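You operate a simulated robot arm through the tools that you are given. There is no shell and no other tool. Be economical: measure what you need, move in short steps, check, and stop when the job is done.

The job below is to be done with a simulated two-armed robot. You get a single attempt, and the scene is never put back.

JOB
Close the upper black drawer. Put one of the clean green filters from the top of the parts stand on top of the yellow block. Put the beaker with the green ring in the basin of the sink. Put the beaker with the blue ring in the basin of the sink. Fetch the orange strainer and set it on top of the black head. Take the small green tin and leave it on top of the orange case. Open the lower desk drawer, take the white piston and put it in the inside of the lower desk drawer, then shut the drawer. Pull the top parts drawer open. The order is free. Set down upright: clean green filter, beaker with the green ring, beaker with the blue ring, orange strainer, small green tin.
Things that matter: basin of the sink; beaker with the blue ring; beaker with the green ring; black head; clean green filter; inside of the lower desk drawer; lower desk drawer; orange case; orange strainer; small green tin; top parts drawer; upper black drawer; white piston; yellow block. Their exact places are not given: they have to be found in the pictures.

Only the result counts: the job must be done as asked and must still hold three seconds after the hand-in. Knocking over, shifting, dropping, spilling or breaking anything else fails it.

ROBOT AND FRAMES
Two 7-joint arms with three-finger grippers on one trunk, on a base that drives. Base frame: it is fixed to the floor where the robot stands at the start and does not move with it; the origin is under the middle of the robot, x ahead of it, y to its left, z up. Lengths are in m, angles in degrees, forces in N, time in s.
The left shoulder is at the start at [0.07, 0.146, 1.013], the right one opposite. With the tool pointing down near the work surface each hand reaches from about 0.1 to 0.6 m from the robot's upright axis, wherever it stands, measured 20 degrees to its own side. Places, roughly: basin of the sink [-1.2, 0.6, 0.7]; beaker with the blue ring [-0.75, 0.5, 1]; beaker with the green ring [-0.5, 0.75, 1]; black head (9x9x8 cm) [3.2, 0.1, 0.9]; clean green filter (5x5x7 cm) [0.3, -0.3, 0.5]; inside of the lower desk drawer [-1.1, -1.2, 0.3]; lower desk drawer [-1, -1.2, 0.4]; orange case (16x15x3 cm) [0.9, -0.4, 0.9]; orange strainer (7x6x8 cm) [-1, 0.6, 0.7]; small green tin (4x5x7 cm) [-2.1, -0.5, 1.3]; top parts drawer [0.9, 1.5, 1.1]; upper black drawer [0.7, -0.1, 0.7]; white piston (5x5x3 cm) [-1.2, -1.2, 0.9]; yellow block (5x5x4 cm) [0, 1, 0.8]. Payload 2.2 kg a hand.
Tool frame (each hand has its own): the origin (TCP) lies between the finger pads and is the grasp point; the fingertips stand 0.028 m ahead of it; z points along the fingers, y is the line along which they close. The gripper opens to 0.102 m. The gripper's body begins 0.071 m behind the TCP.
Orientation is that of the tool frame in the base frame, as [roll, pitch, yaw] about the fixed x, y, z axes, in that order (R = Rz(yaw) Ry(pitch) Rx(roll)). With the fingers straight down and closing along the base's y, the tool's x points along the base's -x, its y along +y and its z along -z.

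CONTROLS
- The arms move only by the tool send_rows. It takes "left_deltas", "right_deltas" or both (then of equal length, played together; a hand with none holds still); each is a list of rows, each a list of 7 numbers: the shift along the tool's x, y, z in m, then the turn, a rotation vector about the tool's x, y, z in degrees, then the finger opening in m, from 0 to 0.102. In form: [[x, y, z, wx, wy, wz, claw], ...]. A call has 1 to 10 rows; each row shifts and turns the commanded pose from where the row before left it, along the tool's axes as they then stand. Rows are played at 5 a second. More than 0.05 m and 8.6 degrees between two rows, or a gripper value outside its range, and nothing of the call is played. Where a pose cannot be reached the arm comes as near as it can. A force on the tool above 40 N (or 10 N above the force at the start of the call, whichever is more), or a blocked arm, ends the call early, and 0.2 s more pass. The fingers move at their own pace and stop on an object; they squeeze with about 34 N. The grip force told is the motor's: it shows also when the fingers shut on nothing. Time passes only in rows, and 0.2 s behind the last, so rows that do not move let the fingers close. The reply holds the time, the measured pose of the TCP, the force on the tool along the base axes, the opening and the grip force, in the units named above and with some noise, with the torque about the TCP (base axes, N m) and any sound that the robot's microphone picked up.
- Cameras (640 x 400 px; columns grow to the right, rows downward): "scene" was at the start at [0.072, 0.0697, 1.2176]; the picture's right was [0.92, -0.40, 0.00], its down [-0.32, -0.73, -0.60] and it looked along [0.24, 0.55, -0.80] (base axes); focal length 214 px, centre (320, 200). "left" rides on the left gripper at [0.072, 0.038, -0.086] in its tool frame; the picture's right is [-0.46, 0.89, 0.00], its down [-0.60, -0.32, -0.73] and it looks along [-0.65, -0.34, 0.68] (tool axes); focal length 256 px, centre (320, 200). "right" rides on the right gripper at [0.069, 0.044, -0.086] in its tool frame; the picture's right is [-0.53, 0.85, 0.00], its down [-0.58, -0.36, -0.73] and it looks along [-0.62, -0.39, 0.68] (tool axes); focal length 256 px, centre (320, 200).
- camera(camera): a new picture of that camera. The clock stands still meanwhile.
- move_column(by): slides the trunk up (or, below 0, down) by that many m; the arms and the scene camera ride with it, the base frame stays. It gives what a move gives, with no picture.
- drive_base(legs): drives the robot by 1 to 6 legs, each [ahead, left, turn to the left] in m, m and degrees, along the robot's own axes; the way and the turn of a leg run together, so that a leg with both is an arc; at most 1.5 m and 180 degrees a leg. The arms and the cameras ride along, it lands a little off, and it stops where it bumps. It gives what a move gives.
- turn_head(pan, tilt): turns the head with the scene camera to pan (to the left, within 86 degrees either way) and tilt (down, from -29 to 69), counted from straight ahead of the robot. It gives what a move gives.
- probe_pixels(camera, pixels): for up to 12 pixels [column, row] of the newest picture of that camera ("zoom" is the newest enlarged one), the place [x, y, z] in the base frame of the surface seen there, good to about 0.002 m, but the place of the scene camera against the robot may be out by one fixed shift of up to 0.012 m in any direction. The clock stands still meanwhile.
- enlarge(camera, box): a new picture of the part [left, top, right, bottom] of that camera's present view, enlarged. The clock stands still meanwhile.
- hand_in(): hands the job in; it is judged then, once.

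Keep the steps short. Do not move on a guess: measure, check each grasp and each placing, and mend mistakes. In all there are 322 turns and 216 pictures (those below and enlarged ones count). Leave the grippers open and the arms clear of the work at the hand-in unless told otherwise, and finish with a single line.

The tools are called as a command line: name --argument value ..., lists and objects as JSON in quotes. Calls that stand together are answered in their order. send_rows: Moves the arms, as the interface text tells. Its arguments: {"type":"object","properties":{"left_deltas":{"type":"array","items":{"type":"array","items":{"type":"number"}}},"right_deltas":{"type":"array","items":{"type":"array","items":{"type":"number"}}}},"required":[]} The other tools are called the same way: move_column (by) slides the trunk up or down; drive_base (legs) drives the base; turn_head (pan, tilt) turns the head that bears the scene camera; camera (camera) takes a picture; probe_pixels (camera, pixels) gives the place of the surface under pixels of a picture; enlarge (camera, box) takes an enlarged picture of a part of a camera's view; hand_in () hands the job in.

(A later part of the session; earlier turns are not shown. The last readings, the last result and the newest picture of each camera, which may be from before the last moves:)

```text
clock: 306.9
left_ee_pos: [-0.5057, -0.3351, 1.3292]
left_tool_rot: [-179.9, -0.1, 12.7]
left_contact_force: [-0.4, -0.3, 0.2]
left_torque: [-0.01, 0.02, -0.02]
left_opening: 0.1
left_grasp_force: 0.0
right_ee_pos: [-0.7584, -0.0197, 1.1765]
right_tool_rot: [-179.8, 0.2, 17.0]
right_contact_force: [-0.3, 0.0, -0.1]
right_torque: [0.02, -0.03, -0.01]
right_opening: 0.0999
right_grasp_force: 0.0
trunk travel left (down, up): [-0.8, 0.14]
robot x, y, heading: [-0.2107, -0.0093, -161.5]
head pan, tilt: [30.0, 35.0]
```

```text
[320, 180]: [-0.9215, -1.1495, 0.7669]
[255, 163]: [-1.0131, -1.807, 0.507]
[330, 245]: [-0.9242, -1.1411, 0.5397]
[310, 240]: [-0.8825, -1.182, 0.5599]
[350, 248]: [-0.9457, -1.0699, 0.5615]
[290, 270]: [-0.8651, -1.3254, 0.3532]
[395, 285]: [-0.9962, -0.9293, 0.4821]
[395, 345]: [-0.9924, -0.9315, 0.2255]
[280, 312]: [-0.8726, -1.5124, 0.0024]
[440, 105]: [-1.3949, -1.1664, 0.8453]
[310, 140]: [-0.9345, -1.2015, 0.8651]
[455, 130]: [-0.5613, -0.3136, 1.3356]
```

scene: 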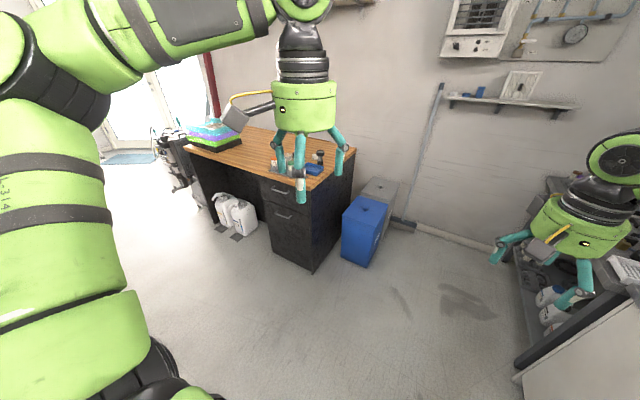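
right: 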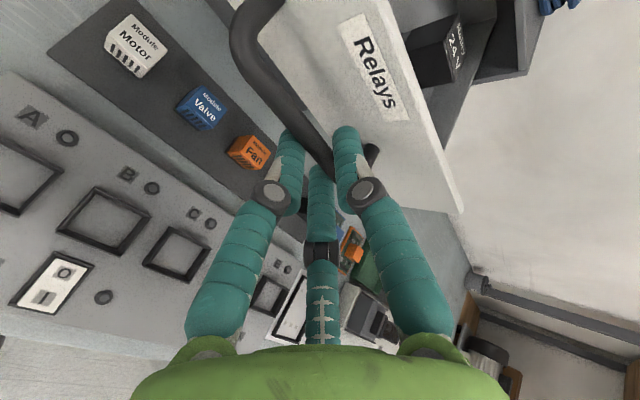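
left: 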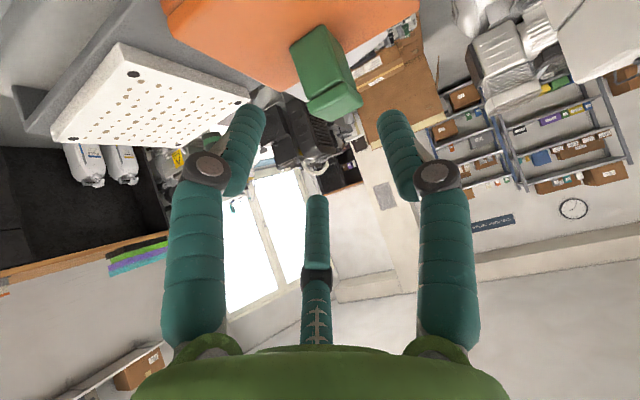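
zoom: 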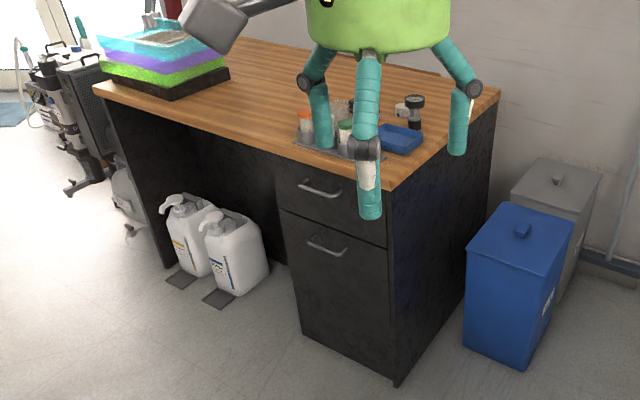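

Desk drawers face me (+n). First fetch the piston with the left hand: drive to the desk front.

drive_base --legs '[[0.62, 0.69, -1]]'

turn_head --pan 10 --tilt 50

camera --camera "scene"

camera --camera "left"

```text
clock: 311.7
left_ee_pos: [-0.8915, -1.1606, 1.3297]
left_tool_rot: [-179.9, -0.1, 10.8]
left_contact_force: [0.0, 0.8, 0.1]
left_torque: [-0.05, 0.0, 0.03]
left_opening: 0.1002
left_grasp_force: 0.0
right_ee_pos: [-1.1331, -0.8365, 1.1751]
right_tool_rot: [-179.9, 0.3, 15.4]
right_contact_force: [0.5, 0.1, 0.0]
right_torque: [0.0, -0.01, 0.01]
right_opening: 0.1002
right_grasp_force: 0.1
trunk travel left (down, up): [-0.8, 0.14]
robot x, y, heading: [-0.5896, -0.8462, -163.2]
head pan, tilt: [30.0, 35.0]
```

```text
clock: 312.5
left_ee_pos: [-0.8908, -1.1614, 1.3291]
left_tool_rot: [-180.0, -0.1, 10.8]
left_contact_force: [-0.1, -0.5, 0.0]
left_torque: [0.03, 0.0, -0.01]
left_opening: 0.0997
left_grasp_force: 0.1
right_ee_pos: [-1.1344, -0.8381, 1.1754]
right_tool_rot: [-179.8, 0.2, 15.3]
right_contact_force: [0.8, 0.4, -0.2]
right_torque: [0.02, 0.02, -0.01]
right_opening: 0.1
right_grasp_force: 0.0
trunk travel left (down, up): [-0.8, 0.14]
robot x, y, heading: [-0.5882, -0.8492, -163.4]
head pan, tilt: [10.0, 50.0]
```

```text
21 pictures are left
```

scene: 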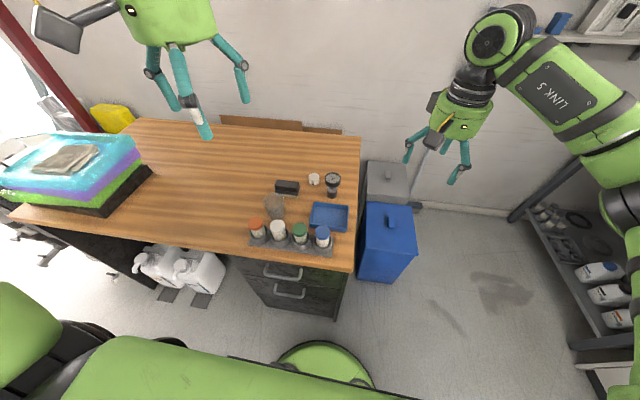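

```text
20 pictures are left
```

left: 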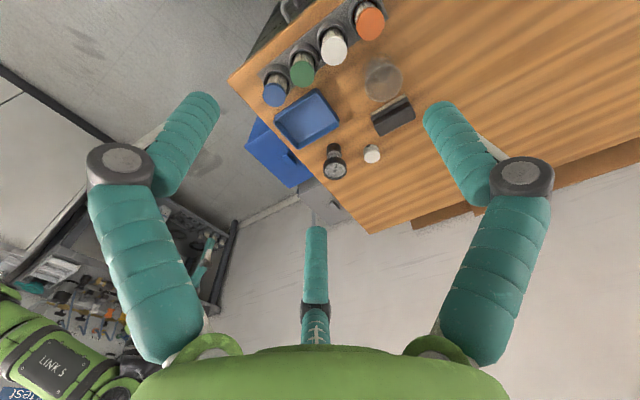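

probe_pixels --camera "left" --pixels '[[372, 150], [367, 153], [378, 153], [372, 160], [335, 152], [335, 172], [393, 117], [308, 115], [375, 75], [372, 146]]'

enlarge --camera "left" --box '[310, 80, 440, 190]'

```text
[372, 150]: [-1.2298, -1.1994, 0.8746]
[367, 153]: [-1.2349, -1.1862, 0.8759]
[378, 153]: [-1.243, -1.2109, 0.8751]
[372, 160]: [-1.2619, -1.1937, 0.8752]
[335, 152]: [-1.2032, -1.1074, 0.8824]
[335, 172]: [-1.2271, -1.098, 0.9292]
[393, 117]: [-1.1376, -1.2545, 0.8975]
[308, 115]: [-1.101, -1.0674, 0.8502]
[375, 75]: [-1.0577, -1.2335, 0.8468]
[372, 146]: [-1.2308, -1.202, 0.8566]
```

```text
3.64 times, centred on (375, 135) of left
```

zoom: 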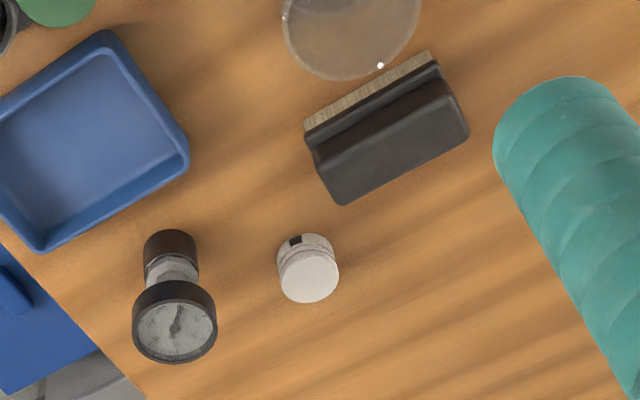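

Piston: centre (-1.243,-1.198), z 0.845–0.875. It's deep on the desk, so lean the left hand 45° and lower the trunk.

send_rows --left_deltas '[[0, 0, 0, 0, -7.5, 0, 0.09], [0, 0, 0, 0, -7.5, 0, 0.09], [0, 0, 0, 0, -7.5, 0, 0.09], [0, 0, 0, 0, -7.5, 0, 0.09], [0, 0, 0, 0, -7.5, 0, 0.08], [0, 0, 0, 0, -7.5, 0, 0.08]]' --right_deltas '[[0.03, 0, -0.03, 0, 0, 0, 0.1], [0.03, 0, -0.03, 0, 0, 0, 0.1], [0.03, 0, -0.03, 0, 0, 0, 0.1], [0, 0, -0.03, 0, 0, 0, 0.1], [0, 0, -0.03, 0, 0, 0, 0.1], [0, 0, 0, 0, 0, 0, 0.1]]'

drive_base --legs '[[0.09, 0.0, 0.5]]'

move_column --by -0.22

```text
clock: 313.9
left_ee_pos: [-0.8909, -1.1618, 1.3284]
left_tool_rot: [-179.9, 45.1, 10.9]
left_contact_force: [-0.4, -0.2, -0.7]
left_torque: [0.03, 0.01, 0.01]
left_opening: 0.0798
left_grasp_force: 0.2
right_ee_pos: [-1.0463, -0.8121, 1.3238]
right_tool_rot: [-179.8, 0.3, 15.3]
right_contact_force: [0.6, 0.5, 0.8]
right_torque: [0.01, -0.02, -0.03]
right_opening: 0.1001
right_grasp_force: 0.1
trunk travel left (down, up): [-0.8, 0.14]
robot x, y, heading: [-0.5873, -0.8497, -163.3]
head pan, tilt: [10.0, 50.0]
```

```text
clock: 315.0
left_ee_pos: [-0.9678, -1.1876, 1.332]
left_tool_rot: [180.0, 45.3, 11.4]
left_contact_force: [0.2, -0.4, 0.0]
left_torque: [-0.03, 0.03, -0.04]
left_opening: 0.0801
left_grasp_force: 0.1
right_ee_pos: [-1.125, -0.8421, 1.3262]
right_tool_rot: [-179.9, 0.5, 15.9]
right_contact_force: [0.9, -0.1, 0.5]
right_torque: [-0.03, 0.03, 0.03]
right_opening: 0.1001
right_grasp_force: 0.0
trunk travel left (down, up): [-0.8, 0.14]
robot x, y, heading: [-0.6697, -0.8727, -162.7]
head pan, tilt: [10.0, 50.0]
```

```text
clock: 317.4
left_ee_pos: [-0.9718, -1.1894, 1.1101]
left_tool_rot: [179.9, 45.0, 11.5]
left_contact_force: [0.1, -1.0, -0.4]
left_torque: [0.04, -0.01, 0.02]
left_opening: 0.08
left_grasp_force: 0.0
right_ee_pos: [-1.1308, -0.8444, 1.1036]
right_tool_rot: [-179.8, 0.2, 16.1]
right_contact_force: [-0.7, -0.1, 0.7]
right_torque: [0.01, 0.02, -0.01]
right_opening: 0.0998
right_grasp_force: 0.1
trunk travel left (down, up): [-0.58, 0.36]
robot x, y, heading: [-0.6692, -0.872, -162.9]
head pan, tilt: [10.0, 50.0]
```

Camera-to-brush clearance would be poor, so yaw the hand 20° first, then move sideways and approach along the finger axis.

send_rows --left_deltas '[[0, 0, 0, -4.71, 0, -4.71, 0.08], [0, 0, 0, -4.71, 0, -4.71, 0.08], [0, 0, 0, -4.71, 0, -4.71, 0.08], [0, -0.0447, 0, 0, 0, 0, 0.08], [0, -0.0447, 0, 0, 0, 0, 0.08], [0.0069, -0.0447, 0, 0, 0, 0, 0.08], [0, 0, 0.046, 0, 0, 0, 0.08], [0, 0, 0.046, 0, 0, 0, 0.08], [0, 0, 0.046, 0, 0, 0, 0.08], [0, 0, 0.046, 0, 0, 0, 0.08]]'

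camera --camera "left"

```text
clock: 319.6
left_ee_pos: [-1.1378, -1.1735, 0.9702]
left_tool_rot: [-180.0, 45.0, 31.4]
left_contact_force: [-0.3, -0.4, -0.7]
left_torque: [-0.02, 0.0, -0.02]
left_opening: 0.0799
left_grasp_force: 0.1
left hand out of reach, approached as far as the arm can: row 6
right_ee_pos: [-1.1329, -0.8443, 1.1028]
right_tool_rot: [-179.9, 0.1, 15.9]
right_contact_force: [-0.3, -0.6, -0.8]
right_torque: [0.0, -0.03, 0.01]
right_opening: 0.1002
right_grasp_force: 0.1
trunk travel left (down, up): [-0.58, 0.36]
robot x, y, heading: [-0.6688, -0.8704, -162.7]
head pan, tilt: [10.0, 50.0]
```

```text
18 pictures are left
```

left: 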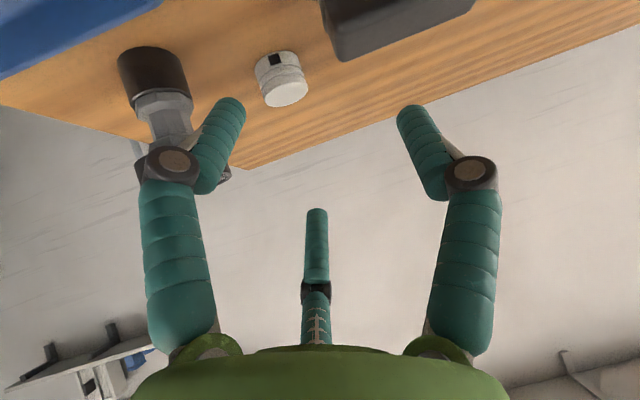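

Reduce the yaw to ~20° to clear the gauge, then approach.

send_rows --left_deltas '[[0, 0, 0, 4.07, 0, 4.07, 0.08], [0, 0, 0, 4.07, 0, 4.07, 0.07], [0, -0.005, 0.03, 0, 0, 0, 0.07], [0, 0, 0.04, 0, 0, 0, 0.07], [0, 0, 0.03, 0, 0, 0, 0.07]]'

camera --camera "left"

```text
clock: 320.8
left_ee_pos: [-1.2056, -1.1917, 0.9003]
left_tool_rot: [-179.9, 45.0, 19.9]
left_contact_force: [-0.3, 0.3, 0.3]
left_torque: [0.02, -0.03, 0.0]
left_opening: 0.0699
left_grasp_force: 0.1
right_ee_pos: [-1.1313, -0.844, 1.1044]
right_tool_rot: [-179.8, 0.2, 15.9]
right_contact_force: [0.3, -0.2, 0.1]
right_torque: [0.02, 0.0, -0.03]
right_opening: 0.1
right_grasp_force: 0.0
trunk travel left (down, up): [-0.58, 0.36]
robot x, y, heading: [-0.6717, -0.8715, -163.0]
head pan, tilt: [10.0, 50.0]
```

```text
17 pictures are left
```

left: 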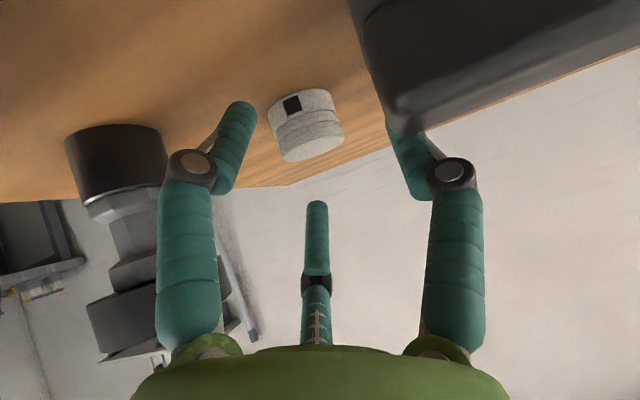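

Reduce the lean to 30° to lift the camera over the brush, then finish the approach and close.

send_rows --left_deltas '[[0, 0, 0, 0, 7.5, 0, 0.07], [0, 0, 0, 0, 7.5, 0, 0.07], [-0.0132, 0.001, 0, 0, 0, 0, 0.07], [0, 0, 0.022, 0, 0, 0, 0.07], [0, 0, 0.017, 0, 0, 0, 0.07], [0, 0, 0, 0, 0, 0, 0.02], [0, 0, 0, 0, 0, 0, 0.02]]'

camera --camera "left"

```text
clock: 322.4
left_ee_pos: [-1.2103, -1.2148, 0.8916]
left_tool_rot: [-179.8, 31.1, 20.0]
left_contact_force: [-4.3, -1.4, 33.1]
left_torque: [0.17, 1.21, -0.01]
left_opening: 0.0329
left_grasp_force: 9.7
left hand out of reach, approached as far as the arm can: row 2, 3, 4, 5
right_ee_pos: [-1.1275, -0.8416, 1.1059]
right_tool_rot: [-179.9, 0.3, 15.9]
right_contact_force: [0.2, 0.0, 0.0]
right_torque: [-0.03, -0.04, -0.04]
right_opening: 0.1001
right_grasp_force: 0.0
trunk travel left (down, up): [-0.58, 0.36]
robot x, y, heading: [-0.6712, -0.8668, -163.0]
head pan, tilt: [10.0, 50.0]
```

```text
16 pictures are left
```

left: 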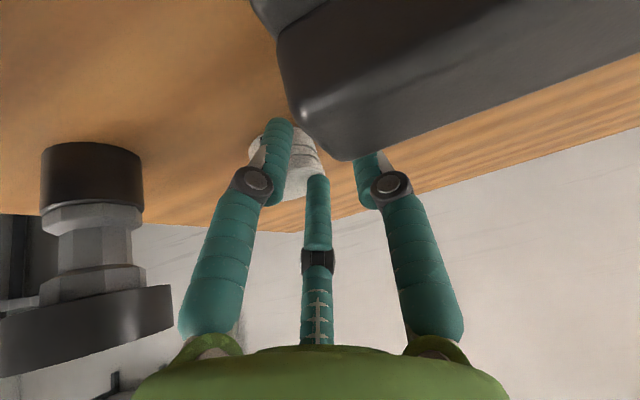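

Out of reach and pressing; open and lift at once.

send_rows --left_deltas '[[-0.0103, 0, -0.0171, 0, 0, 0, 0.035], [-0.0206, 0, -0.0343, 0, 0, 0, 0.04], [-0.0206, 0, -0.0343, 0, 0, 0, 0.06]]'

camera --camera "left"

```text
clock: 323.2
left_ee_pos: [-1.2113, -1.2171, 0.9795]
left_tool_rot: [179.9, 29.8, 19.7]
left_contact_force: [-0.4, -0.2, -0.5]
left_torque: [-0.01, 0.01, -0.02]
left_opening: 0.0601
left_grasp_force: 0.0
right_ee_pos: [-1.1305, -0.8438, 1.1038]
right_tool_rot: [-179.8, 0.2, 15.8]
right_contact_force: [-0.1, 0.3, -0.1]
right_torque: [0.01, 0.01, -0.01]
right_opening: 0.1002
right_grasp_force: 0.1
trunk travel left (down, up): [-0.58, 0.36]
robot x, y, heading: [-0.6683, -0.8693, -162.7]
head pan, tilt: [10.0, 50.0]
```

```text
15 pictures are left
```

left: 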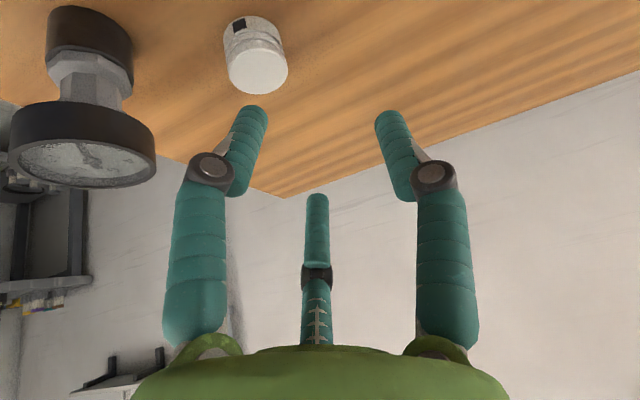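

Re-lean to 45° (that reached) with yaw 28°.

send_rows --left_deltas '[[0, 0, 0, 0, -7.5, 0, 0.07], [0, 0, 0, 0, -7.7, 0, 0.07], [0, 0, 0, -5.87, 0, -5.87, 0.07]]'

drive_base --legs '[[0.02, 0, 0]]'

camera --camera "left"

```text
clock: 324.0
left_ee_pos: [-1.2129, -1.2163, 0.9805]
left_tool_rot: [-179.9, 45.2, 28.3]
left_contact_force: [-1.2, -0.3, -0.2]
left_torque: [-0.01, -0.04, 0.03]
left_opening: 0.0697
left_grasp_force: 0.1
right_ee_pos: [-1.1325, -0.8416, 1.1041]
right_tool_rot: [-179.8, 0.2, 15.9]
right_contact_force: [0.3, -0.1, -0.1]
right_torque: [0.01, -0.02, 0.0]
right_opening: 0.1002
right_grasp_force: 0.2
trunk travel left (down, up): [-0.58, 0.36]
robot x, y, heading: [-0.6721, -0.8736, -162.9]
head pan, tilt: [10.0, 50.0]
```

```text
clock: 324.9
left_ee_pos: [-1.2289, -1.2232, 0.9786]
left_tool_rot: [-179.8, 45.1, 28.3]
left_contact_force: [1.1, 0.7, -0.4]
left_torque: [0.0, 0.01, -0.02]
left_opening: 0.0699
left_grasp_force: 0.1
right_ee_pos: [-1.1487, -0.8495, 1.1041]
right_tool_rot: [-179.8, 0.1, 15.9]
right_contact_force: [-0.1, 0.8, -0.1]
right_torque: [-0.01, -0.03, -0.02]
right_opening: 0.1003
right_grasp_force: 0.2
trunk travel left (down, up): [-0.58, 0.36]
robot x, y, heading: [-0.6894, -0.8778, -162.8]
head pan, tilt: [10.0, 50.0]
stopped in leg 1: the robot was blocked; the commanded pose is now the measured one
```

```text
14 pictures are left
```

left: 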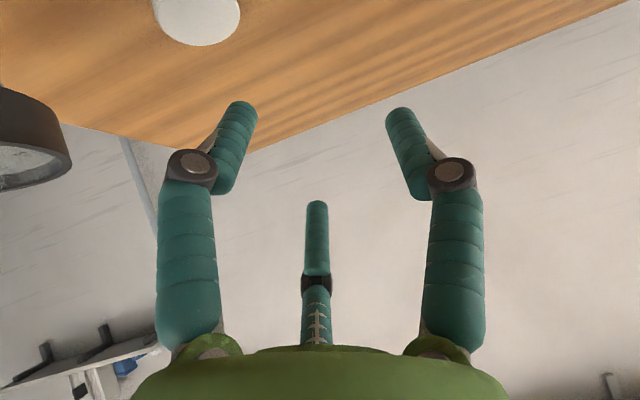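

probe_pixels --camera "left" --pixels '[[200, 20], [198, 40], [235, 10], [165, 10], [20, 160]]'

```text
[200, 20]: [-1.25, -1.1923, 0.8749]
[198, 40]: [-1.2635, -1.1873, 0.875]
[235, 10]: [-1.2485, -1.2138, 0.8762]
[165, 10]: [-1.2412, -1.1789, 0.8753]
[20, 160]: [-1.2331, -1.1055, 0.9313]
```

send_rows --left_deltas '[[0, -0.027, 0, 0, 0, 0, 0.07], [0.0267, 0, 0.0236, 0, 0, 0, 0.07], [0.0267, 0, 0.0236, 0, 0, 0, 0.07], [0.023, 0, 0.02, 0, 0, 0, 0.07]]'

camera --camera "left"

```text
clock: 325.9
left_ee_pos: [-1.2164, -1.2085, 0.8884]
left_tool_rot: [-179.5, 45.6, 28.3]
left_contact_force: [-1.8, 6.4, 8.7]
left_torque: [0.43, 0.01, -0.04]
left_opening: 0.0721
left_grasp_force: 0.5
left hand out of reach, approached as far as the arm can: row 1, 3, 4
right_ee_pos: [-1.1453, -0.8468, 1.1039]
right_tool_rot: [-179.9, 0.2, 15.9]
right_contact_force: [-0.2, 0.2, 0.3]
right_torque: [-0.01, -0.02, 0.0]
right_opening: 0.0999
right_grasp_force: 0.0
trunk travel left (down, up): [-0.58, 0.36]
robot x, y, heading: [-0.6857, -0.8745, -163.0]
head pan, tilt: [10.0, 50.0]
```

```text
13 pictures are left
```

left: 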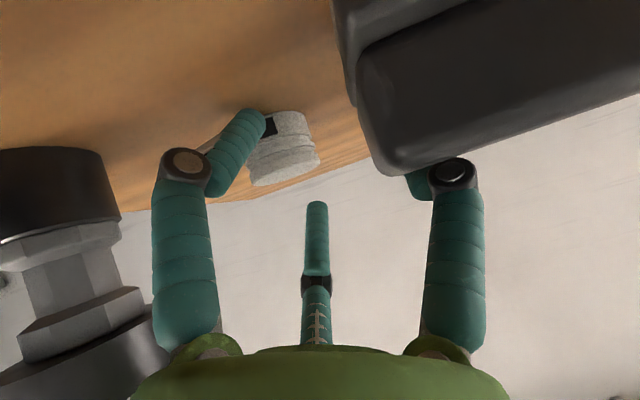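

Still at the reach limit. Lift 10 cm, lower the trunk 12 cm (shoulder nearer the desk height) and retry.

send_rows --left_deltas '[[-0.034, 0, -0.034, 0, 0, 0, 0.075], [-0.034, 0, -0.034, 0, 0, 0, 0.075], [0, -0.03, 0, 0, 0, 0, 0.075]]'

move_column --by -0.08

```text
clock: 326.7
left_ee_pos: [-1.2253, -1.1903, 0.9814]
left_tool_rot: [-179.9, 45.1, 28.3]
left_contact_force: [0.0, -0.3, -0.1]
left_torque: [-0.01, 0.01, 0.02]
left_opening: 0.0749
left_grasp_force: 0.0
left hand out of reach, approached as far as the arm can: row 3
right_ee_pos: [-1.149, -0.8509, 1.1043]
right_tool_rot: [-179.8, 0.2, 16.0]
right_contact_force: [-0.5, 0.5, 0.2]
right_torque: [0.01, -0.03, 0.02]
right_opening: 0.1
right_grasp_force: 0.0
trunk travel left (down, up): [-0.58, 0.36]
robot x, y, heading: [-0.6863, -0.8786, -162.8]
head pan, tilt: [10.0, 50.0]
```

```text
clock: 327.9
left_ee_pos: [-1.2232, -1.1908, 0.9044]
left_tool_rot: [-179.9, 45.4, 28.3]
left_contact_force: [-0.2, -0.3, 0.1]
left_torque: [-0.02, 0.01, 0.02]
left_opening: 0.0749
left_grasp_force: 0.0
right_ee_pos: [-1.1477, -0.849, 1.0237]
right_tool_rot: [-179.8, 0.3, 15.9]
right_contact_force: [-0.3, 0.1, 1.0]
right_torque: [0.01, 0.04, 0.02]
right_opening: 0.0998
right_grasp_force: 0.0
trunk travel left (down, up): [-0.5, 0.44]
robot x, y, heading: [-0.6868, -0.879, -163.0]
head pan, tilt: [10.0, 50.0]
```

send_rows --left_deltas '[[0.0064, 0, 0.0163, 0, 0, 0, 0.075], [0.006, 0, 0.015, 0, 0, 0, 0.075]]'

camera --camera "left"

```text
clock: 328.5
left_ee_pos: [-1.2316, -1.2001, 0.8773]
left_tool_rot: [-179.8, 45.8, 28.0]
left_contact_force: [-3.1, 2.2, 8.7]
left_torque: [0.03, -0.59, 0.19]
left_opening: 0.0838
left_grasp_force: 3.5
left hand out of reach, approached as far as the arm can: row 1, 2
right_ee_pos: [-1.1459, -0.8467, 1.0242]
right_tool_rot: [-179.9, 0.3, 15.9]
right_contact_force: [0.0, 0.5, -0.8]
right_torque: [0.01, -0.02, 0.0]
right_opening: 0.1
right_grasp_force: 0.0
trunk travel left (down, up): [-0.5, 0.44]
robot x, y, heading: [-0.6856, -0.8756, -162.8]
head pan, tilt: [10.0, 50.0]
```

```text
12 pictures are left
```

left: 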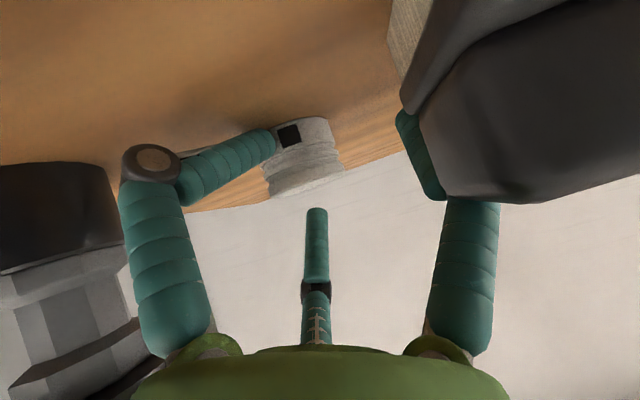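

The right finger touches the piston's side; close now and check.

send_rows --left_deltas '[[0, 0, 0, 0, 0, 0, 0.05], [0, 0, 0, 0, 0, 0, 0.02], [0, 0, 0, 0, 0, 0, 0.02]]'

camera --camera "left"

```text
clock: 329.3
left_ee_pos: [-1.2286, -1.1999, 0.8813]
left_tool_rot: [-179.3, 46.1, 28.5]
left_contact_force: [3.5, 1.4, 26.2]
left_torque: [-0.14, 0.65, -0.02]
left_opening: 0.0438
left_grasp_force: 15.7
right_ee_pos: [-1.1434, -0.8469, 1.0263]
right_tool_rot: [-179.9, 0.5, 15.9]
right_contact_force: [0.0, 0.1, -0.1]
right_torque: [-0.01, -0.02, 0.01]
right_opening: 0.1001
right_grasp_force: 0.1
trunk travel left (down, up): [-0.5, 0.44]
robot x, y, heading: [-0.689, -0.8762, -162.7]
head pan, tilt: [10.0, 50.0]
```

```text
11 pictures are left
```

left: 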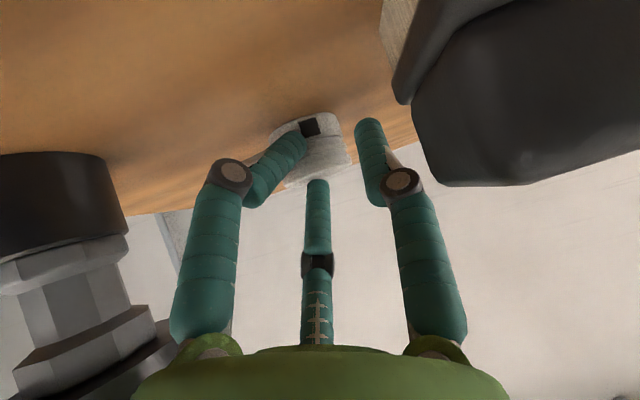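

send_rows --left_deltas '[[0, 0, 0, 0, 0, 0, 0.0], [-0.0141, 0, -0.0141, 0, 0, 0, 0.0], [-0.0212, 0, -0.0212, 0, 0, 0, 0.0]]'

camera --camera "left"

```text
clock: 330.1
left_ee_pos: [-1.2262, -1.1991, 0.9228]
left_tool_rot: [-180.0, 45.2, 28.2]
left_contact_force: [1.2, 0.2, -0.3]
left_torque: [0.0, -0.02, 0.0]
left_opening: 0.0021
left_grasp_force: 32.0
right_ee_pos: [-1.1442, -0.8472, 1.0253]
right_tool_rot: [-179.8, 0.3, 15.9]
right_contact_force: [0.2, 0.1, 1.1]
right_torque: [-0.03, 0.05, 0.01]
right_opening: 0.1001
right_grasp_force: 0.1
trunk travel left (down, up): [-0.5, 0.44]
robot x, y, heading: [-0.6885, -0.8776, -162.8]
head pan, tilt: [10.0, 50.0]
```

```text
10 pictures are left
```

left: 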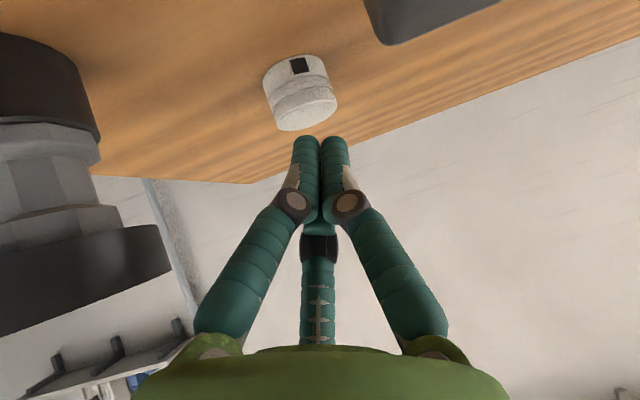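

probe_pixels --camera "left" --pixels '[[307, 115], [278, 112], [335, 103], [303, 72], [308, 128]]'

```text
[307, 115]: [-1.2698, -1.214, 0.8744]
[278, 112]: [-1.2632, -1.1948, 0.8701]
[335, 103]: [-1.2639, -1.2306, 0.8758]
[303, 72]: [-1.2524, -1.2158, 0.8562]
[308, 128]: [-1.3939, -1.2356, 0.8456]
```

The piston slid ~2 cm away. Best reach is with shoulder at hand height and the hand in line with my heading: lift, realign the yaw, lean 50°, lower the trunk more.

send_rows --left_deltas '[[-0.034, 0, -0.034, 0, 0, 0, 0.075], [-0.03, 0, -0.03, 0, 0, 0, 0.075], [0, 0, 0, 5.6, 0, 5.6, 0.075], [0, 0, 0, 0, -5, 0, 0.075]]'

move_column --by -0.09

```text
clock: 331.1
left_ee_pos: [-1.2201, -1.21, 1.0122]
left_tool_rot: [-179.8, 50.4, 20.3]
left_contact_force: [-0.4, 0.6, -0.7]
left_torque: [-0.02, -0.01, -0.01]
left_opening: 0.0749
left_grasp_force: 0.0
left hand out of reach, approached as far as the arm can: row 2
right_ee_pos: [-1.147, -0.8482, 1.0233]
right_tool_rot: [-179.8, 0.3, 15.9]
right_contact_force: [-0.7, 0.5, -0.7]
right_torque: [0.0, -0.03, 0.0]
right_opening: 0.1003
right_grasp_force: 0.1
trunk travel left (down, up): [-0.5, 0.44]
robot x, y, heading: [-0.6871, -0.8751, -162.9]
head pan, tilt: [10.0, 50.0]
```

```text
clock: 332.3
left_ee_pos: [-1.2218, -1.2111, 0.923]
left_tool_rot: [-179.8, 50.3, 20.4]
left_contact_force: [1.0, 0.5, 0.2]
left_torque: [0.0, 0.01, 0.0]
left_opening: 0.075
left_grasp_force: 0.2
right_ee_pos: [-1.1469, -0.8501, 0.9356]
right_tool_rot: [-179.7, 0.3, 16.0]
right_contact_force: [-0.5, -0.1, 0.2]
right_torque: [-0.02, 0.04, 0.02]
right_opening: 0.1
right_grasp_force: 0.0
trunk travel left (down, up): [-0.41, 0.53]
robot x, y, heading: [-0.6912, -0.8784, -162.7]
head pan, tilt: [10.0, 50.0]
```

send_rows --left_deltas '[[0.0, -0.0134, 0, 0, 0, 0, 0.075], [0.0058, 0, 0.02, 0, 0, 0, 0.075], [0.0058, 0, 0.02, 0, 0, 0, 0.075], [0.0058, 0, 0.02, 0, 0, 0, 0.075]]'

camera --camera "left"

```text
clock: 333.3
left_ee_pos: [-1.2603, -1.2079, 0.8709]
left_tool_rot: [-179.9, 50.3, 20.4]
left_contact_force: [-0.7, 2.7, 3.6]
left_torque: [-0.05, -0.26, 0.19]
left_opening: 0.0855
left_grasp_force: 2.2
right_ee_pos: [-1.1469, -0.8477, 0.9331]
right_tool_rot: [-180.0, 0.2, 15.9]
right_contact_force: [0.5, -0.9, -0.1]
right_torque: [0.02, -0.06, 0.0]
right_opening: 0.1001
right_grasp_force: 0.0
trunk travel left (down, up): [-0.41, 0.53]
robot x, y, heading: [-0.6869, -0.8797, -162.7]
head pan, tilt: [10.0, 50.0]
```

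```text
9 pictures are left
```

left: 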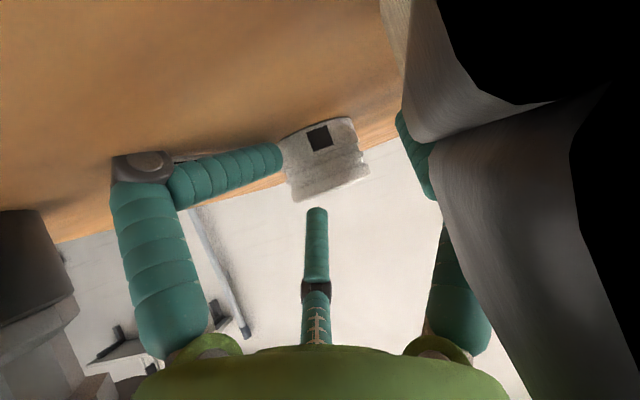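

At the piston; close and lift.

send_rows --left_deltas '[[-0.0031, 0, -0.0026, 0, 0, 0, 0.06], [0, 0, 0, 0, 0, 0, 0.03], [0, 0, 0, 0, 0, 0, 0.0], [0, 0, 0, 0, 0, 0, 0.0]]'

```text
clock: 334.3
left_ee_pos: [-1.2569, -1.2108, 0.8869]
left_tool_rot: [-179.6, 51.5, 20.6]
left_contact_force: [-2.0, -3.8, 32.5]
left_torque: [-0.14, 0.83, 0.11]
left_opening: 0.0182
left_grasp_force: 33.8
right_ee_pos: [-1.1443, -0.8466, 0.9353]
right_tool_rot: [-179.9, 0.5, 15.8]
right_contact_force: [0.1, -0.6, -0.3]
right_torque: [-0.02, 0.01, 0.01]
right_opening: 0.0997
right_grasp_force: 0.1
trunk travel left (down, up): [-0.41, 0.53]
robot x, y, heading: [-0.6856, -0.8764, -163.0]
head pan, tilt: [10.0, 50.0]
```

The fingers rode up over the piston. Lift, open and re-measure.

send_rows --left_deltas '[[-0.0308, 0, -0.0256, 0, 0, 0, 0.03], [-0.0231, 0, -0.0192, 0, 0, 0, 0.07]]'

camera --camera "left"

```text
clock: 334.9
left_ee_pos: [-1.2515, -1.2228, 0.9505]
left_tool_rot: [-179.9, 50.1, 20.3]
left_contact_force: [1.3, -0.5, 0.6]
left_torque: [0.03, 0.01, -0.01]
left_opening: 0.0702
left_grasp_force: 0.0
left hand out of reach, approached as far as the arm can: row 2
right_ee_pos: [-1.1454, -0.849, 0.9346]
right_tool_rot: [-179.7, 0.4, 16.0]
right_contact_force: [0.8, 0.4, 0.1]
right_torque: [-0.01, 0.07, -0.01]
right_opening: 0.1002
right_grasp_force: 0.0
trunk travel left (down, up): [-0.41, 0.53]
robot x, y, heading: [-0.6853, -0.8777, -162.6]
head pan, tilt: [10.0, 50.0]
```

```text
8 pictures are left
```

left: 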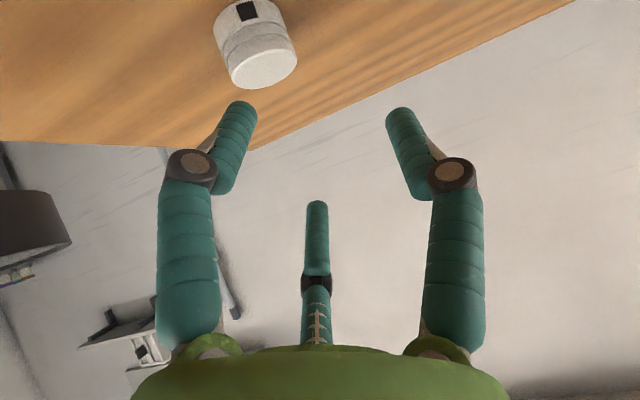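

probe_pixels --camera "left" --pixels '[[263, 70], [234, 75], [295, 58], [265, 86], [258, 50], [255, 25], [228, 60], [292, 45]]'

```text
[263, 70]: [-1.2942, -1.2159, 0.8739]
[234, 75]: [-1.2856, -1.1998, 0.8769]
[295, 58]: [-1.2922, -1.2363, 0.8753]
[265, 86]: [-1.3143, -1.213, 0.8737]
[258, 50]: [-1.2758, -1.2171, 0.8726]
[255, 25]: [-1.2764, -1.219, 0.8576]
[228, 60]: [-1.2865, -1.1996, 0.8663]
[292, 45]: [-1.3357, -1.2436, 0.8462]
```

The piston is now ~2.5 cm farther. Turning my body right brings the left shoulder forward: retract the hand, turn −30°, then re-yaw the hand.

send_rows --left_deltas '[[-0.0308, 0, -0.0256, 0, 0, 0, 0.07], [0.0319, 0, -0.0385, 0, 0, 0, 0.07], [0.0319, 0, -0.0385, 0, 0, 0, 0.07]]'

drive_base --legs '[[0, 0, -30]]'

send_rows --left_deltas '[[0, 0, 0, -6.15, 0, -5.1, 0.07], [0, 0, 0, -6.15, 0, -5.1, 0.07], [0, 0, 0, -6.15, 0, -5.1, 0.07], [0, 0, 0, -6.15, 0, -5.1, 0.07]]'

```text
clock: 335.7
left_ee_pos: [-1.152, -1.2062, 0.9798]
left_tool_rot: [-179.8, 50.2, 20.5]
left_contact_force: [0.7, 0.0, 0.2]
left_torque: [0.0, 0.0, -0.01]
left_opening: 0.0698
left_grasp_force: 0.0
left hand out of reach, approached as far as the arm can: row 1
right_ee_pos: [-1.1458, -0.8489, 0.9348]
right_tool_rot: [-179.8, 0.2, 15.9]
right_contact_force: [-0.5, -0.3, -0.4]
right_torque: [-0.01, 0.03, 0.01]
right_opening: 0.0999
right_grasp_force: 0.1
trunk travel left (down, up): [-0.41, 0.53]
robot x, y, heading: [-0.6852, -0.8781, -162.8]
head pan, tilt: [10.0, 50.0]
```

```text
clock: 337.6
left_ee_pos: [-1.255, -0.9324, 0.979]
left_tool_rot: [-179.9, 50.3, -9.0]
left_contact_force: [-0.3, 0.5, -0.5]
left_torque: [0.01, 0.0, 0.04]
left_opening: 0.0701
left_grasp_force: 0.0
right_ee_pos: [-1.0733, -0.6252, 0.9333]
right_tool_rot: [-179.8, 0.2, -13.6]
right_contact_force: [-1.1, 0.2, 0.1]
right_torque: [0.0, 0.03, 0.01]
right_opening: 0.1
right_grasp_force: 0.1
trunk travel left (down, up): [-0.41, 0.53]
robot x, y, heading: [-0.6855, -0.8772, 167.6]
head pan, tilt: [10.0, 50.0]
```

```text
clock: 338.6
left_ee_pos: [-1.2431, -0.9605, 0.9727]
left_tool_rot: [-179.8, 50.3, 22.9]
left_contact_force: [0.4, 0.3, -0.2]
left_torque: [-0.04, 0.01, -0.02]
left_opening: 0.0703
left_grasp_force: 0.1
left hand out of reach, approached as far as the arm can: row 3, 4
right_ee_pos: [-1.0727, -0.6232, 0.9357]
right_tool_rot: [-179.9, 0.4, -13.6]
right_contact_force: [-0.3, -0.1, -1.0]
right_torque: [0.01, -0.01, 0.03]
right_opening: 0.1
right_grasp_force: 0.0
trunk travel left (down, up): [-0.41, 0.53]
robot x, y, heading: [-0.6854, -0.8786, 167.8]
head pan, tilt: [10.0, 50.0]
```

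send_rows --left_deltas '[[-0.0231, 0, -0.0192, 0, 0, 0, 0.075], [0, 0, 0, 0, 5.1, 0, 0.075], [0, 0, 0, 0, 5.1, 0, 0.075], [0, 0.0431, 0, 0, 0, 0, 0.075], [0, 0.0431, 0, 0, 0, 0, 0.075], [0, 0.0431, 0, 0, 0, 0, 0.075], [0, 0.0431, 0, 0, 0, 0, 0.075], [0, 0.0431, 0, 0, 0, 0, 0.075]]'

```text
clock: 340.4
left_ee_pos: [-1.1577, -1.1781, 0.9952]
left_tool_rot: [-179.7, 40.0, 22.8]
left_contact_force: [0.1, 0.1, -0.7]
left_torque: [0.05, 0.01, 0.0]
left_opening: 0.075
left_grasp_force: 0.1
left hand out of reach, approached as far as the arm can: row 1, 3
right_ee_pos: [-1.0726, -0.6261, 0.9357]
right_tool_rot: [-179.8, 0.3, -13.6]
right_contact_force: [-0.3, -0.5, -0.5]
right_torque: [0.06, 0.02, 0.0]
right_opening: 0.1
right_grasp_force: 0.1
trunk travel left (down, up): [-0.41, 0.53]
robot x, y, heading: [-0.6884, -0.8783, 167.8]
head pan, tilt: [10.0, 50.0]
```

send_rows --left_deltas '[[-0.0217, -0.0181, 0, 0, 0, 0, 0.075], [0, 0, 0.044, 0, 0, 0, 0.075], [0, 0, 0.044, 0, 0, 0, 0.075], [0, 0, 0.044, 0, 0, 0, 0.075]]'

camera --camera "left"

```text
clock: 341.4
left_ee_pos: [-1.2603, -1.1981, 0.9059]
left_tool_rot: [-179.9, 39.8, 22.8]
left_contact_force: [-0.1, 0.1, -0.2]
left_torque: [0.06, -0.03, -0.02]
left_opening: 0.075
left_grasp_force: 0.1
right_ee_pos: [-1.0744, -0.6273, 0.9329]
right_tool_rot: [-179.8, 0.3, -13.7]
right_contact_force: [-0.2, -0.8, 0.8]
right_torque: [0.02, -0.04, -0.03]
right_opening: 0.1
right_grasp_force: 0.0
trunk travel left (down, up): [-0.41, 0.53]
robot x, y, heading: [-0.6923, -0.8762, 167.8]
head pan, tilt: [10.0, 50.0]
```

```text
7 pictures are left
```

left: 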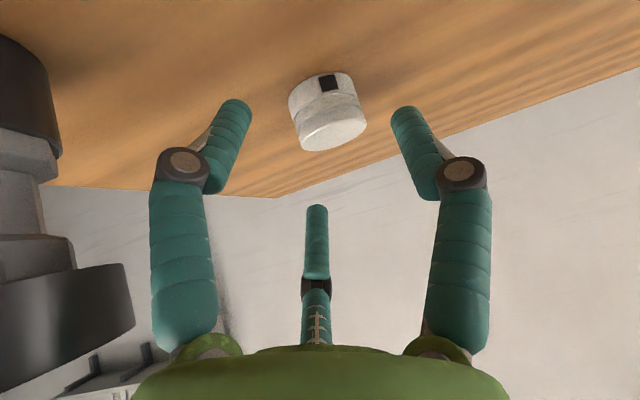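

probe_pixels --camera "left" --pixels '[[332, 132], [302, 132], [364, 118], [328, 105], [332, 147]]'

```text
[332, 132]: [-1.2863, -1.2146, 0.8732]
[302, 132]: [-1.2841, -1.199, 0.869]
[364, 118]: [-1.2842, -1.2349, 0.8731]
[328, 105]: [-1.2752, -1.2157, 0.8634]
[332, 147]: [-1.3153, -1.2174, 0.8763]
```

send_rows --left_deltas '[[0, 0.004, 0.02, 0, 0, 0, 0.07], [0, 0, 0.017, 0, 0, 0, 0.07], [0, 0, 0, 0, 0, 0, 0.045], [0, 0, 0, 0, 0, 0, 0.02], [0, 0, 0, 0, 0, 0, 0.0]]'

```text
clock: 342.6
left_ee_pos: [-1.2753, -1.2077, 0.8914]
left_tool_rot: [-179.4, 41.3, 22.9]
left_contact_force: [10.7, 0.5, 37.5]
left_torque: [0.05, 0.49, -0.04]
left_opening: 0.0021
left_grasp_force: 31.7
right_ee_pos: [-1.0675, -0.6231, 0.9364]
right_tool_rot: [180.0, 0.7, -13.5]
right_contact_force: [-0.1, -0.8, 0.0]
right_torque: [0.0, 0.01, 0.01]
right_opening: 0.1
right_grasp_force: 0.0
trunk travel left (down, up): [-0.41, 0.53]
robot x, y, heading: [-0.6851, -0.8739, 167.9]
head pan, tilt: [10.0, 50.0]
```

The fingertips extend while closing and hit the desk. Lift, open, re-measure (piston), then grip higher.

send_rows --left_deltas '[[-0.0193, 0, -0.023, 0, 0, 0, 0.03], [-0.0193, 0, -0.023, 0, 0, 0, 0.075]]'

camera --camera "left"

```text
clock: 343.2
left_ee_pos: [-1.2789, -1.2093, 0.9406]
left_tool_rot: [-179.9, 39.9, 22.7]
left_contact_force: [-0.1, -1.6, 0.8]
left_torque: [0.04, 0.05, 0.02]
left_opening: 0.0754
left_grasp_force: 0.1
right_ee_pos: [-1.073, -0.6245, 0.9344]
right_tool_rot: [-179.9, 0.3, -13.6]
right_contact_force: [-0.2, 0.6, 0.4]
right_torque: [-0.01, 0.0, -0.01]
right_opening: 0.0999
right_grasp_force: 0.1
trunk travel left (down, up): [-0.41, 0.53]
robot x, y, heading: [-0.6886, -0.8745, 167.5]
head pan, tilt: [10.0, 50.0]
```

```text
6 pictures are left
```

left: 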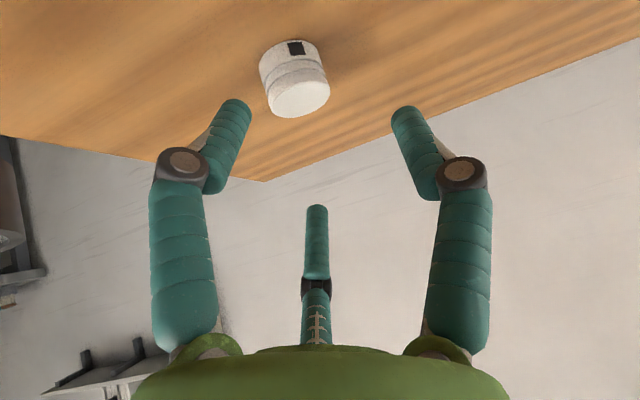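

probe_pixels --camera "left" --pixels '[[298, 100], [270, 103], [329, 88], [298, 114], [295, 82], [292, 65]]'

```text
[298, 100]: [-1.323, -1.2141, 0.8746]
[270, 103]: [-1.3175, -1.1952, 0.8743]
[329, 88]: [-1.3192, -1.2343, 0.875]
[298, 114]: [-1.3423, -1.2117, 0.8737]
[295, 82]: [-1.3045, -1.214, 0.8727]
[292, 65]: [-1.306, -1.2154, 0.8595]
```

Piston now at (-1.324,-1.2145). It's being squeezed out because contact was ahead of its centre; place the grip at/behind its centre with the tips just above the desk.

send_rows --left_deltas '[[0.0069, -0.0125, 0, 0, 0, 0, 0.08], [0, 0, 0.034, 0, 0, 0, 0.08], [0, 0, 0.033, 0, 0, 0, 0.08]]'

```text
clock: 344.0
left_ee_pos: [-1.3177, -1.2112, 0.8878]
left_tool_rot: [-179.9, 40.4, 22.7]
left_contact_force: [2.9, 2.6, 3.1]
left_torque: [-0.08, -0.09, 0.12]
left_opening: 0.0848
left_grasp_force: 2.7
right_ee_pos: [-1.0701, -0.6251, 0.9347]
right_tool_rot: [180.0, 0.5, -13.6]
right_contact_force: [0.1, 0.7, -0.9]
right_torque: [0.01, 0.04, 0.03]
right_opening: 0.1001
right_grasp_force: 0.0
trunk travel left (down, up): [-0.41, 0.53]
robot x, y, heading: [-0.685, -0.874, 167.6]
head pan, tilt: [10.0, 50.0]
```

send_rows --left_deltas '[[-0.0039, 0, -0.0046, 0, 0, 0, 0.07], [0, 0, 0, 0, 0, 0, 0.055], [0, 0, 0, 0, 0, 0, 0.03], [0, 0, 0, 0, 0, 0, 0.02]]'

```text
clock: 345.0
left_ee_pos: [-1.3188, -1.2123, 0.8914]
left_tool_rot: [-179.9, 39.9, 22.8]
left_contact_force: [0.9, 0.5, 0.1]
left_torque: [0.02, -0.01, -0.04]
left_opening: 0.0199
left_grasp_force: 0.1
right_ee_pos: [-1.0738, -0.6254, 0.9344]
right_tool_rot: [-179.8, 0.3, -13.7]
right_contact_force: [0.1, -0.1, -0.5]
right_torque: [-0.01, -0.04, 0.0]
right_opening: 0.1002
right_grasp_force: 0.0
trunk travel left (down, up): [-0.41, 0.53]
robot x, y, heading: [-0.6855, -0.8757, 167.7]
head pan, tilt: [10.0, 50.0]
```

send_rows --left_deltas '[[-0.0225, 0, -0.0268, 0, 0, 0, 0.02], [-0.0225, 0, -0.0268, 0, 0, 0, 0.075]]'

camera --camera "left"

```text
clock: 345.6
left_ee_pos: [-1.3201, -1.2133, 0.9605]
left_tool_rot: [-179.8, 40.2, 22.9]
left_contact_force: [0.8, 0.5, -0.1]
left_torque: [-0.02, -0.02, 0.01]
left_opening: 0.0748
left_grasp_force: 0.1
right_ee_pos: [-1.0732, -0.6263, 0.9352]
right_tool_rot: [-179.8, 0.3, -13.6]
right_contact_force: [-0.2, 0.3, 0.0]
right_torque: [-0.02, 0.01, 0.02]
right_opening: 0.1001
right_grasp_force: 0.1
trunk travel left (down, up): [-0.41, 0.53]
robot x, y, heading: [-0.6839, -0.8726, 168.0]
head pan, tilt: [10.0, 50.0]
```

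```text
5 pictures are left
```

left: 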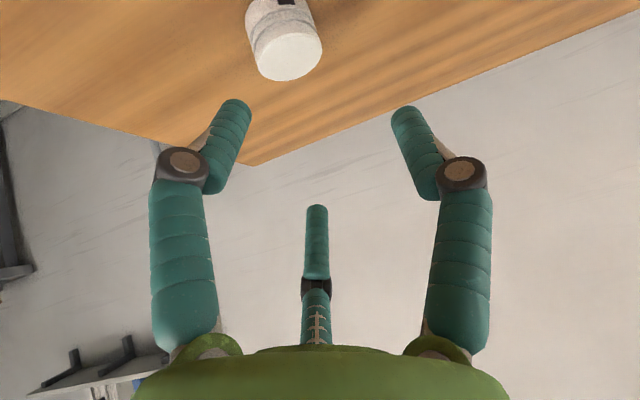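

probe_pixels --camera "left" --pixels '[[288, 60], [258, 62], [321, 45], [290, 77], [284, 42], [282, 20], [275, 30], [310, 25]]'

```text
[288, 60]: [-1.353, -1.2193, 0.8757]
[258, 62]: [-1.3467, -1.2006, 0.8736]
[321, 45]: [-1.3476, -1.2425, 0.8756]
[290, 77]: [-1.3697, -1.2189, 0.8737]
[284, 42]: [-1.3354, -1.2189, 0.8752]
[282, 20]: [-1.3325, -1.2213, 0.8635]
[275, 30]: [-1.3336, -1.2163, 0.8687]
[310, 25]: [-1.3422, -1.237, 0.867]
```

The piston keeps squirting away. New tactic: close the fingers, press lightly on its top and drag it back towards me for a steeper grip.

send_rows --left_deltas '[[0, -0.006, 0, 0, 0, 0, 0.0], [0.006, 0, 0.015, 0, 0, 0, 0.0], [0.0059, 0, 0.015, 0, 0, 0, 0.0], [0.0058, 0, 0.0146, 0, 0, 0, 0.0]]'

```text
clock: 346.6
left_ee_pos: [-1.337, -1.2142, 0.9137]
left_tool_rot: [-179.7, 39.9, 22.8]
left_contact_force: [-0.6, 0.2, -1.3]
left_torque: [0.0, 0.02, 0.02]
left_opening: 0.0021
left_grasp_force: 31.7
right_ee_pos: [-1.0744, -0.6264, 0.9339]
right_tool_rot: [-179.8, 0.1, -13.6]
right_contact_force: [0.1, -0.6, -0.5]
right_torque: [0.02, -0.01, 0.01]
right_opening: 0.1
right_grasp_force: 0.0
trunk travel left (down, up): [-0.41, 0.53]
robot x, y, heading: [-0.6865, -0.8788, 167.5]
head pan, tilt: [10.0, 50.0]
```

send_rows --left_deltas '[[0.0026, 0, 0.0031, 0, 0, 0, 0.0], [0.0026, 0, 0.0031, 0, 0, 0, 0.0], [0.0019, 0, 0.0023, 0, 0, 0, 0.0]]'

```text
clock: 347.4
left_ee_pos: [-1.3358, -1.2146, 0.9038]
left_tool_rot: [-179.9, 40.1, 22.8]
left_contact_force: [-0.1, -0.1, 0.4]
left_torque: [0.01, 0.01, -0.01]
left_opening: 0.0022
left_grasp_force: 31.3
right_ee_pos: [-1.0742, -0.6256, 0.9331]
right_tool_rot: [-179.8, 0.3, -13.6]
right_contact_force: [-1.0, 0.3, -0.2]
right_torque: [-0.01, -0.01, 0.0]
right_opening: 0.1001
right_grasp_force: 0.0
trunk travel left (down, up): [-0.41, 0.53]
robot x, y, heading: [-0.6876, -0.8759, 167.8]
head pan, tilt: [10.0, 50.0]
```

send_rows --left_deltas '[[0.0013, 0, 0.0015, 0, 0, 0, 0.0], [0.0013, 0, 0.0015, 0, 0, 0, 0.0], [0.0013, 0, 0.0015, 0, 0, 0, 0.0]]'

```text
clock: 348.2
left_ee_pos: [-1.3349, -1.2146, 0.9022]
left_tool_rot: [-179.7, 40.7, 22.8]
left_contact_force: [-1.9, -3.2, 15.4]
left_torque: [-0.03, 0.2, -0.02]
left_opening: 0.002
left_grasp_force: 31.5
right_ee_pos: [-1.0732, -0.6263, 0.9354]
right_tool_rot: [-179.9, 0.3, -13.6]
right_contact_force: [-1.3, 0.2, -0.3]
right_torque: [-0.02, 0.0, -0.02]
right_opening: 0.1001
right_grasp_force: 0.0
trunk travel left (down, up): [-0.41, 0.53]
robot x, y, heading: [-0.688, -0.8766, 167.9]
head pan, tilt: [10.0, 50.0]
```

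Pressing 15 N. Drag back 15 cm.

send_rows --left_deltas '[[0.0151, 0.0034, -0.0127, 0, 0, 0, 0.0], [0.0151, 0.0034, -0.0127, 0, 0, 0, 0.0], [0.0151, 0.0034, -0.0127, 0, 0, 0, 0.0], [0.0151, 0.0034, -0.0127, 0, 0, 0, 0.0], [0.0151, 0.0034, -0.0127, 0, 0, 0, 0.0], [0.0151, 0.0034, -0.0127, 0, 0, 0, 0.0], [0.0151, 0.0034, -0.0127, 0, 0, 0, 0.0]]'

```text
clock: 349.8
left_ee_pos: [-1.1996, -1.1842, 0.8975]
left_tool_rot: [-179.8, 40.1, 22.8]
left_contact_force: [-0.3, -0.3, 0.2]
left_torque: [0.01, 0.01, 0.02]
left_opening: 0.002
left_grasp_force: 31.8
right_ee_pos: [-1.0739, -0.6258, 0.9353]
right_tool_rot: [-179.8, 0.2, -13.6]
right_contact_force: [-0.2, -0.2, 0.0]
right_torque: [-0.01, 0.04, 0.02]
right_opening: 0.0999
right_grasp_force: 0.1
trunk travel left (down, up): [-0.41, 0.53]
robot x, y, heading: [-0.6905, -0.8802, 167.7]
head pan, tilt: [10.0, 50.0]
```

send_rows --left_deltas '[[-0.0257, 0, -0.0306, 0, 0, 0, 0.0], [-0.0257, 0, -0.0306, 0, 0, 0, 0.07]]'

camera --camera "left"

```text
clock: 350.4
left_ee_pos: [-1.198, -1.1828, 0.9772]
left_tool_rot: [-179.8, 40.0, 22.7]
left_contact_force: [0.7, 0.0, 0.7]
left_torque: [0.01, 0.03, -0.01]
left_opening: 0.0701
left_grasp_force: 0.0
right_ee_pos: [-1.0732, -0.6265, 0.935]
right_tool_rot: [-179.8, 0.3, -13.6]
right_contact_force: [-0.1, 0.0, -0.2]
right_torque: [-0.03, 0.02, 0.0]
right_opening: 0.0998
right_grasp_force: 0.1
trunk travel left (down, up): [-0.41, 0.53]
robot x, y, heading: [-0.6876, -0.8771, 167.4]
head pan, tilt: [10.0, 50.0]
```

```text
4 pictures are left
```

left: 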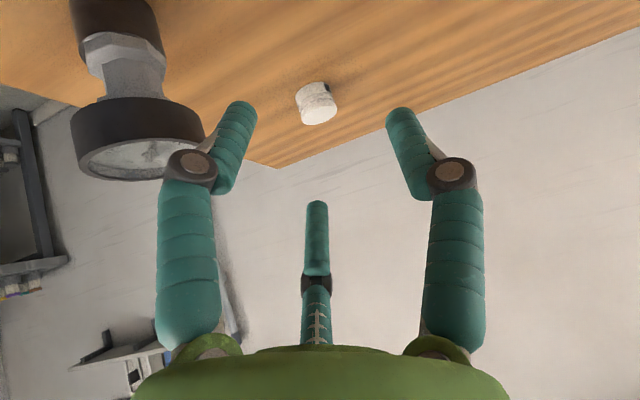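

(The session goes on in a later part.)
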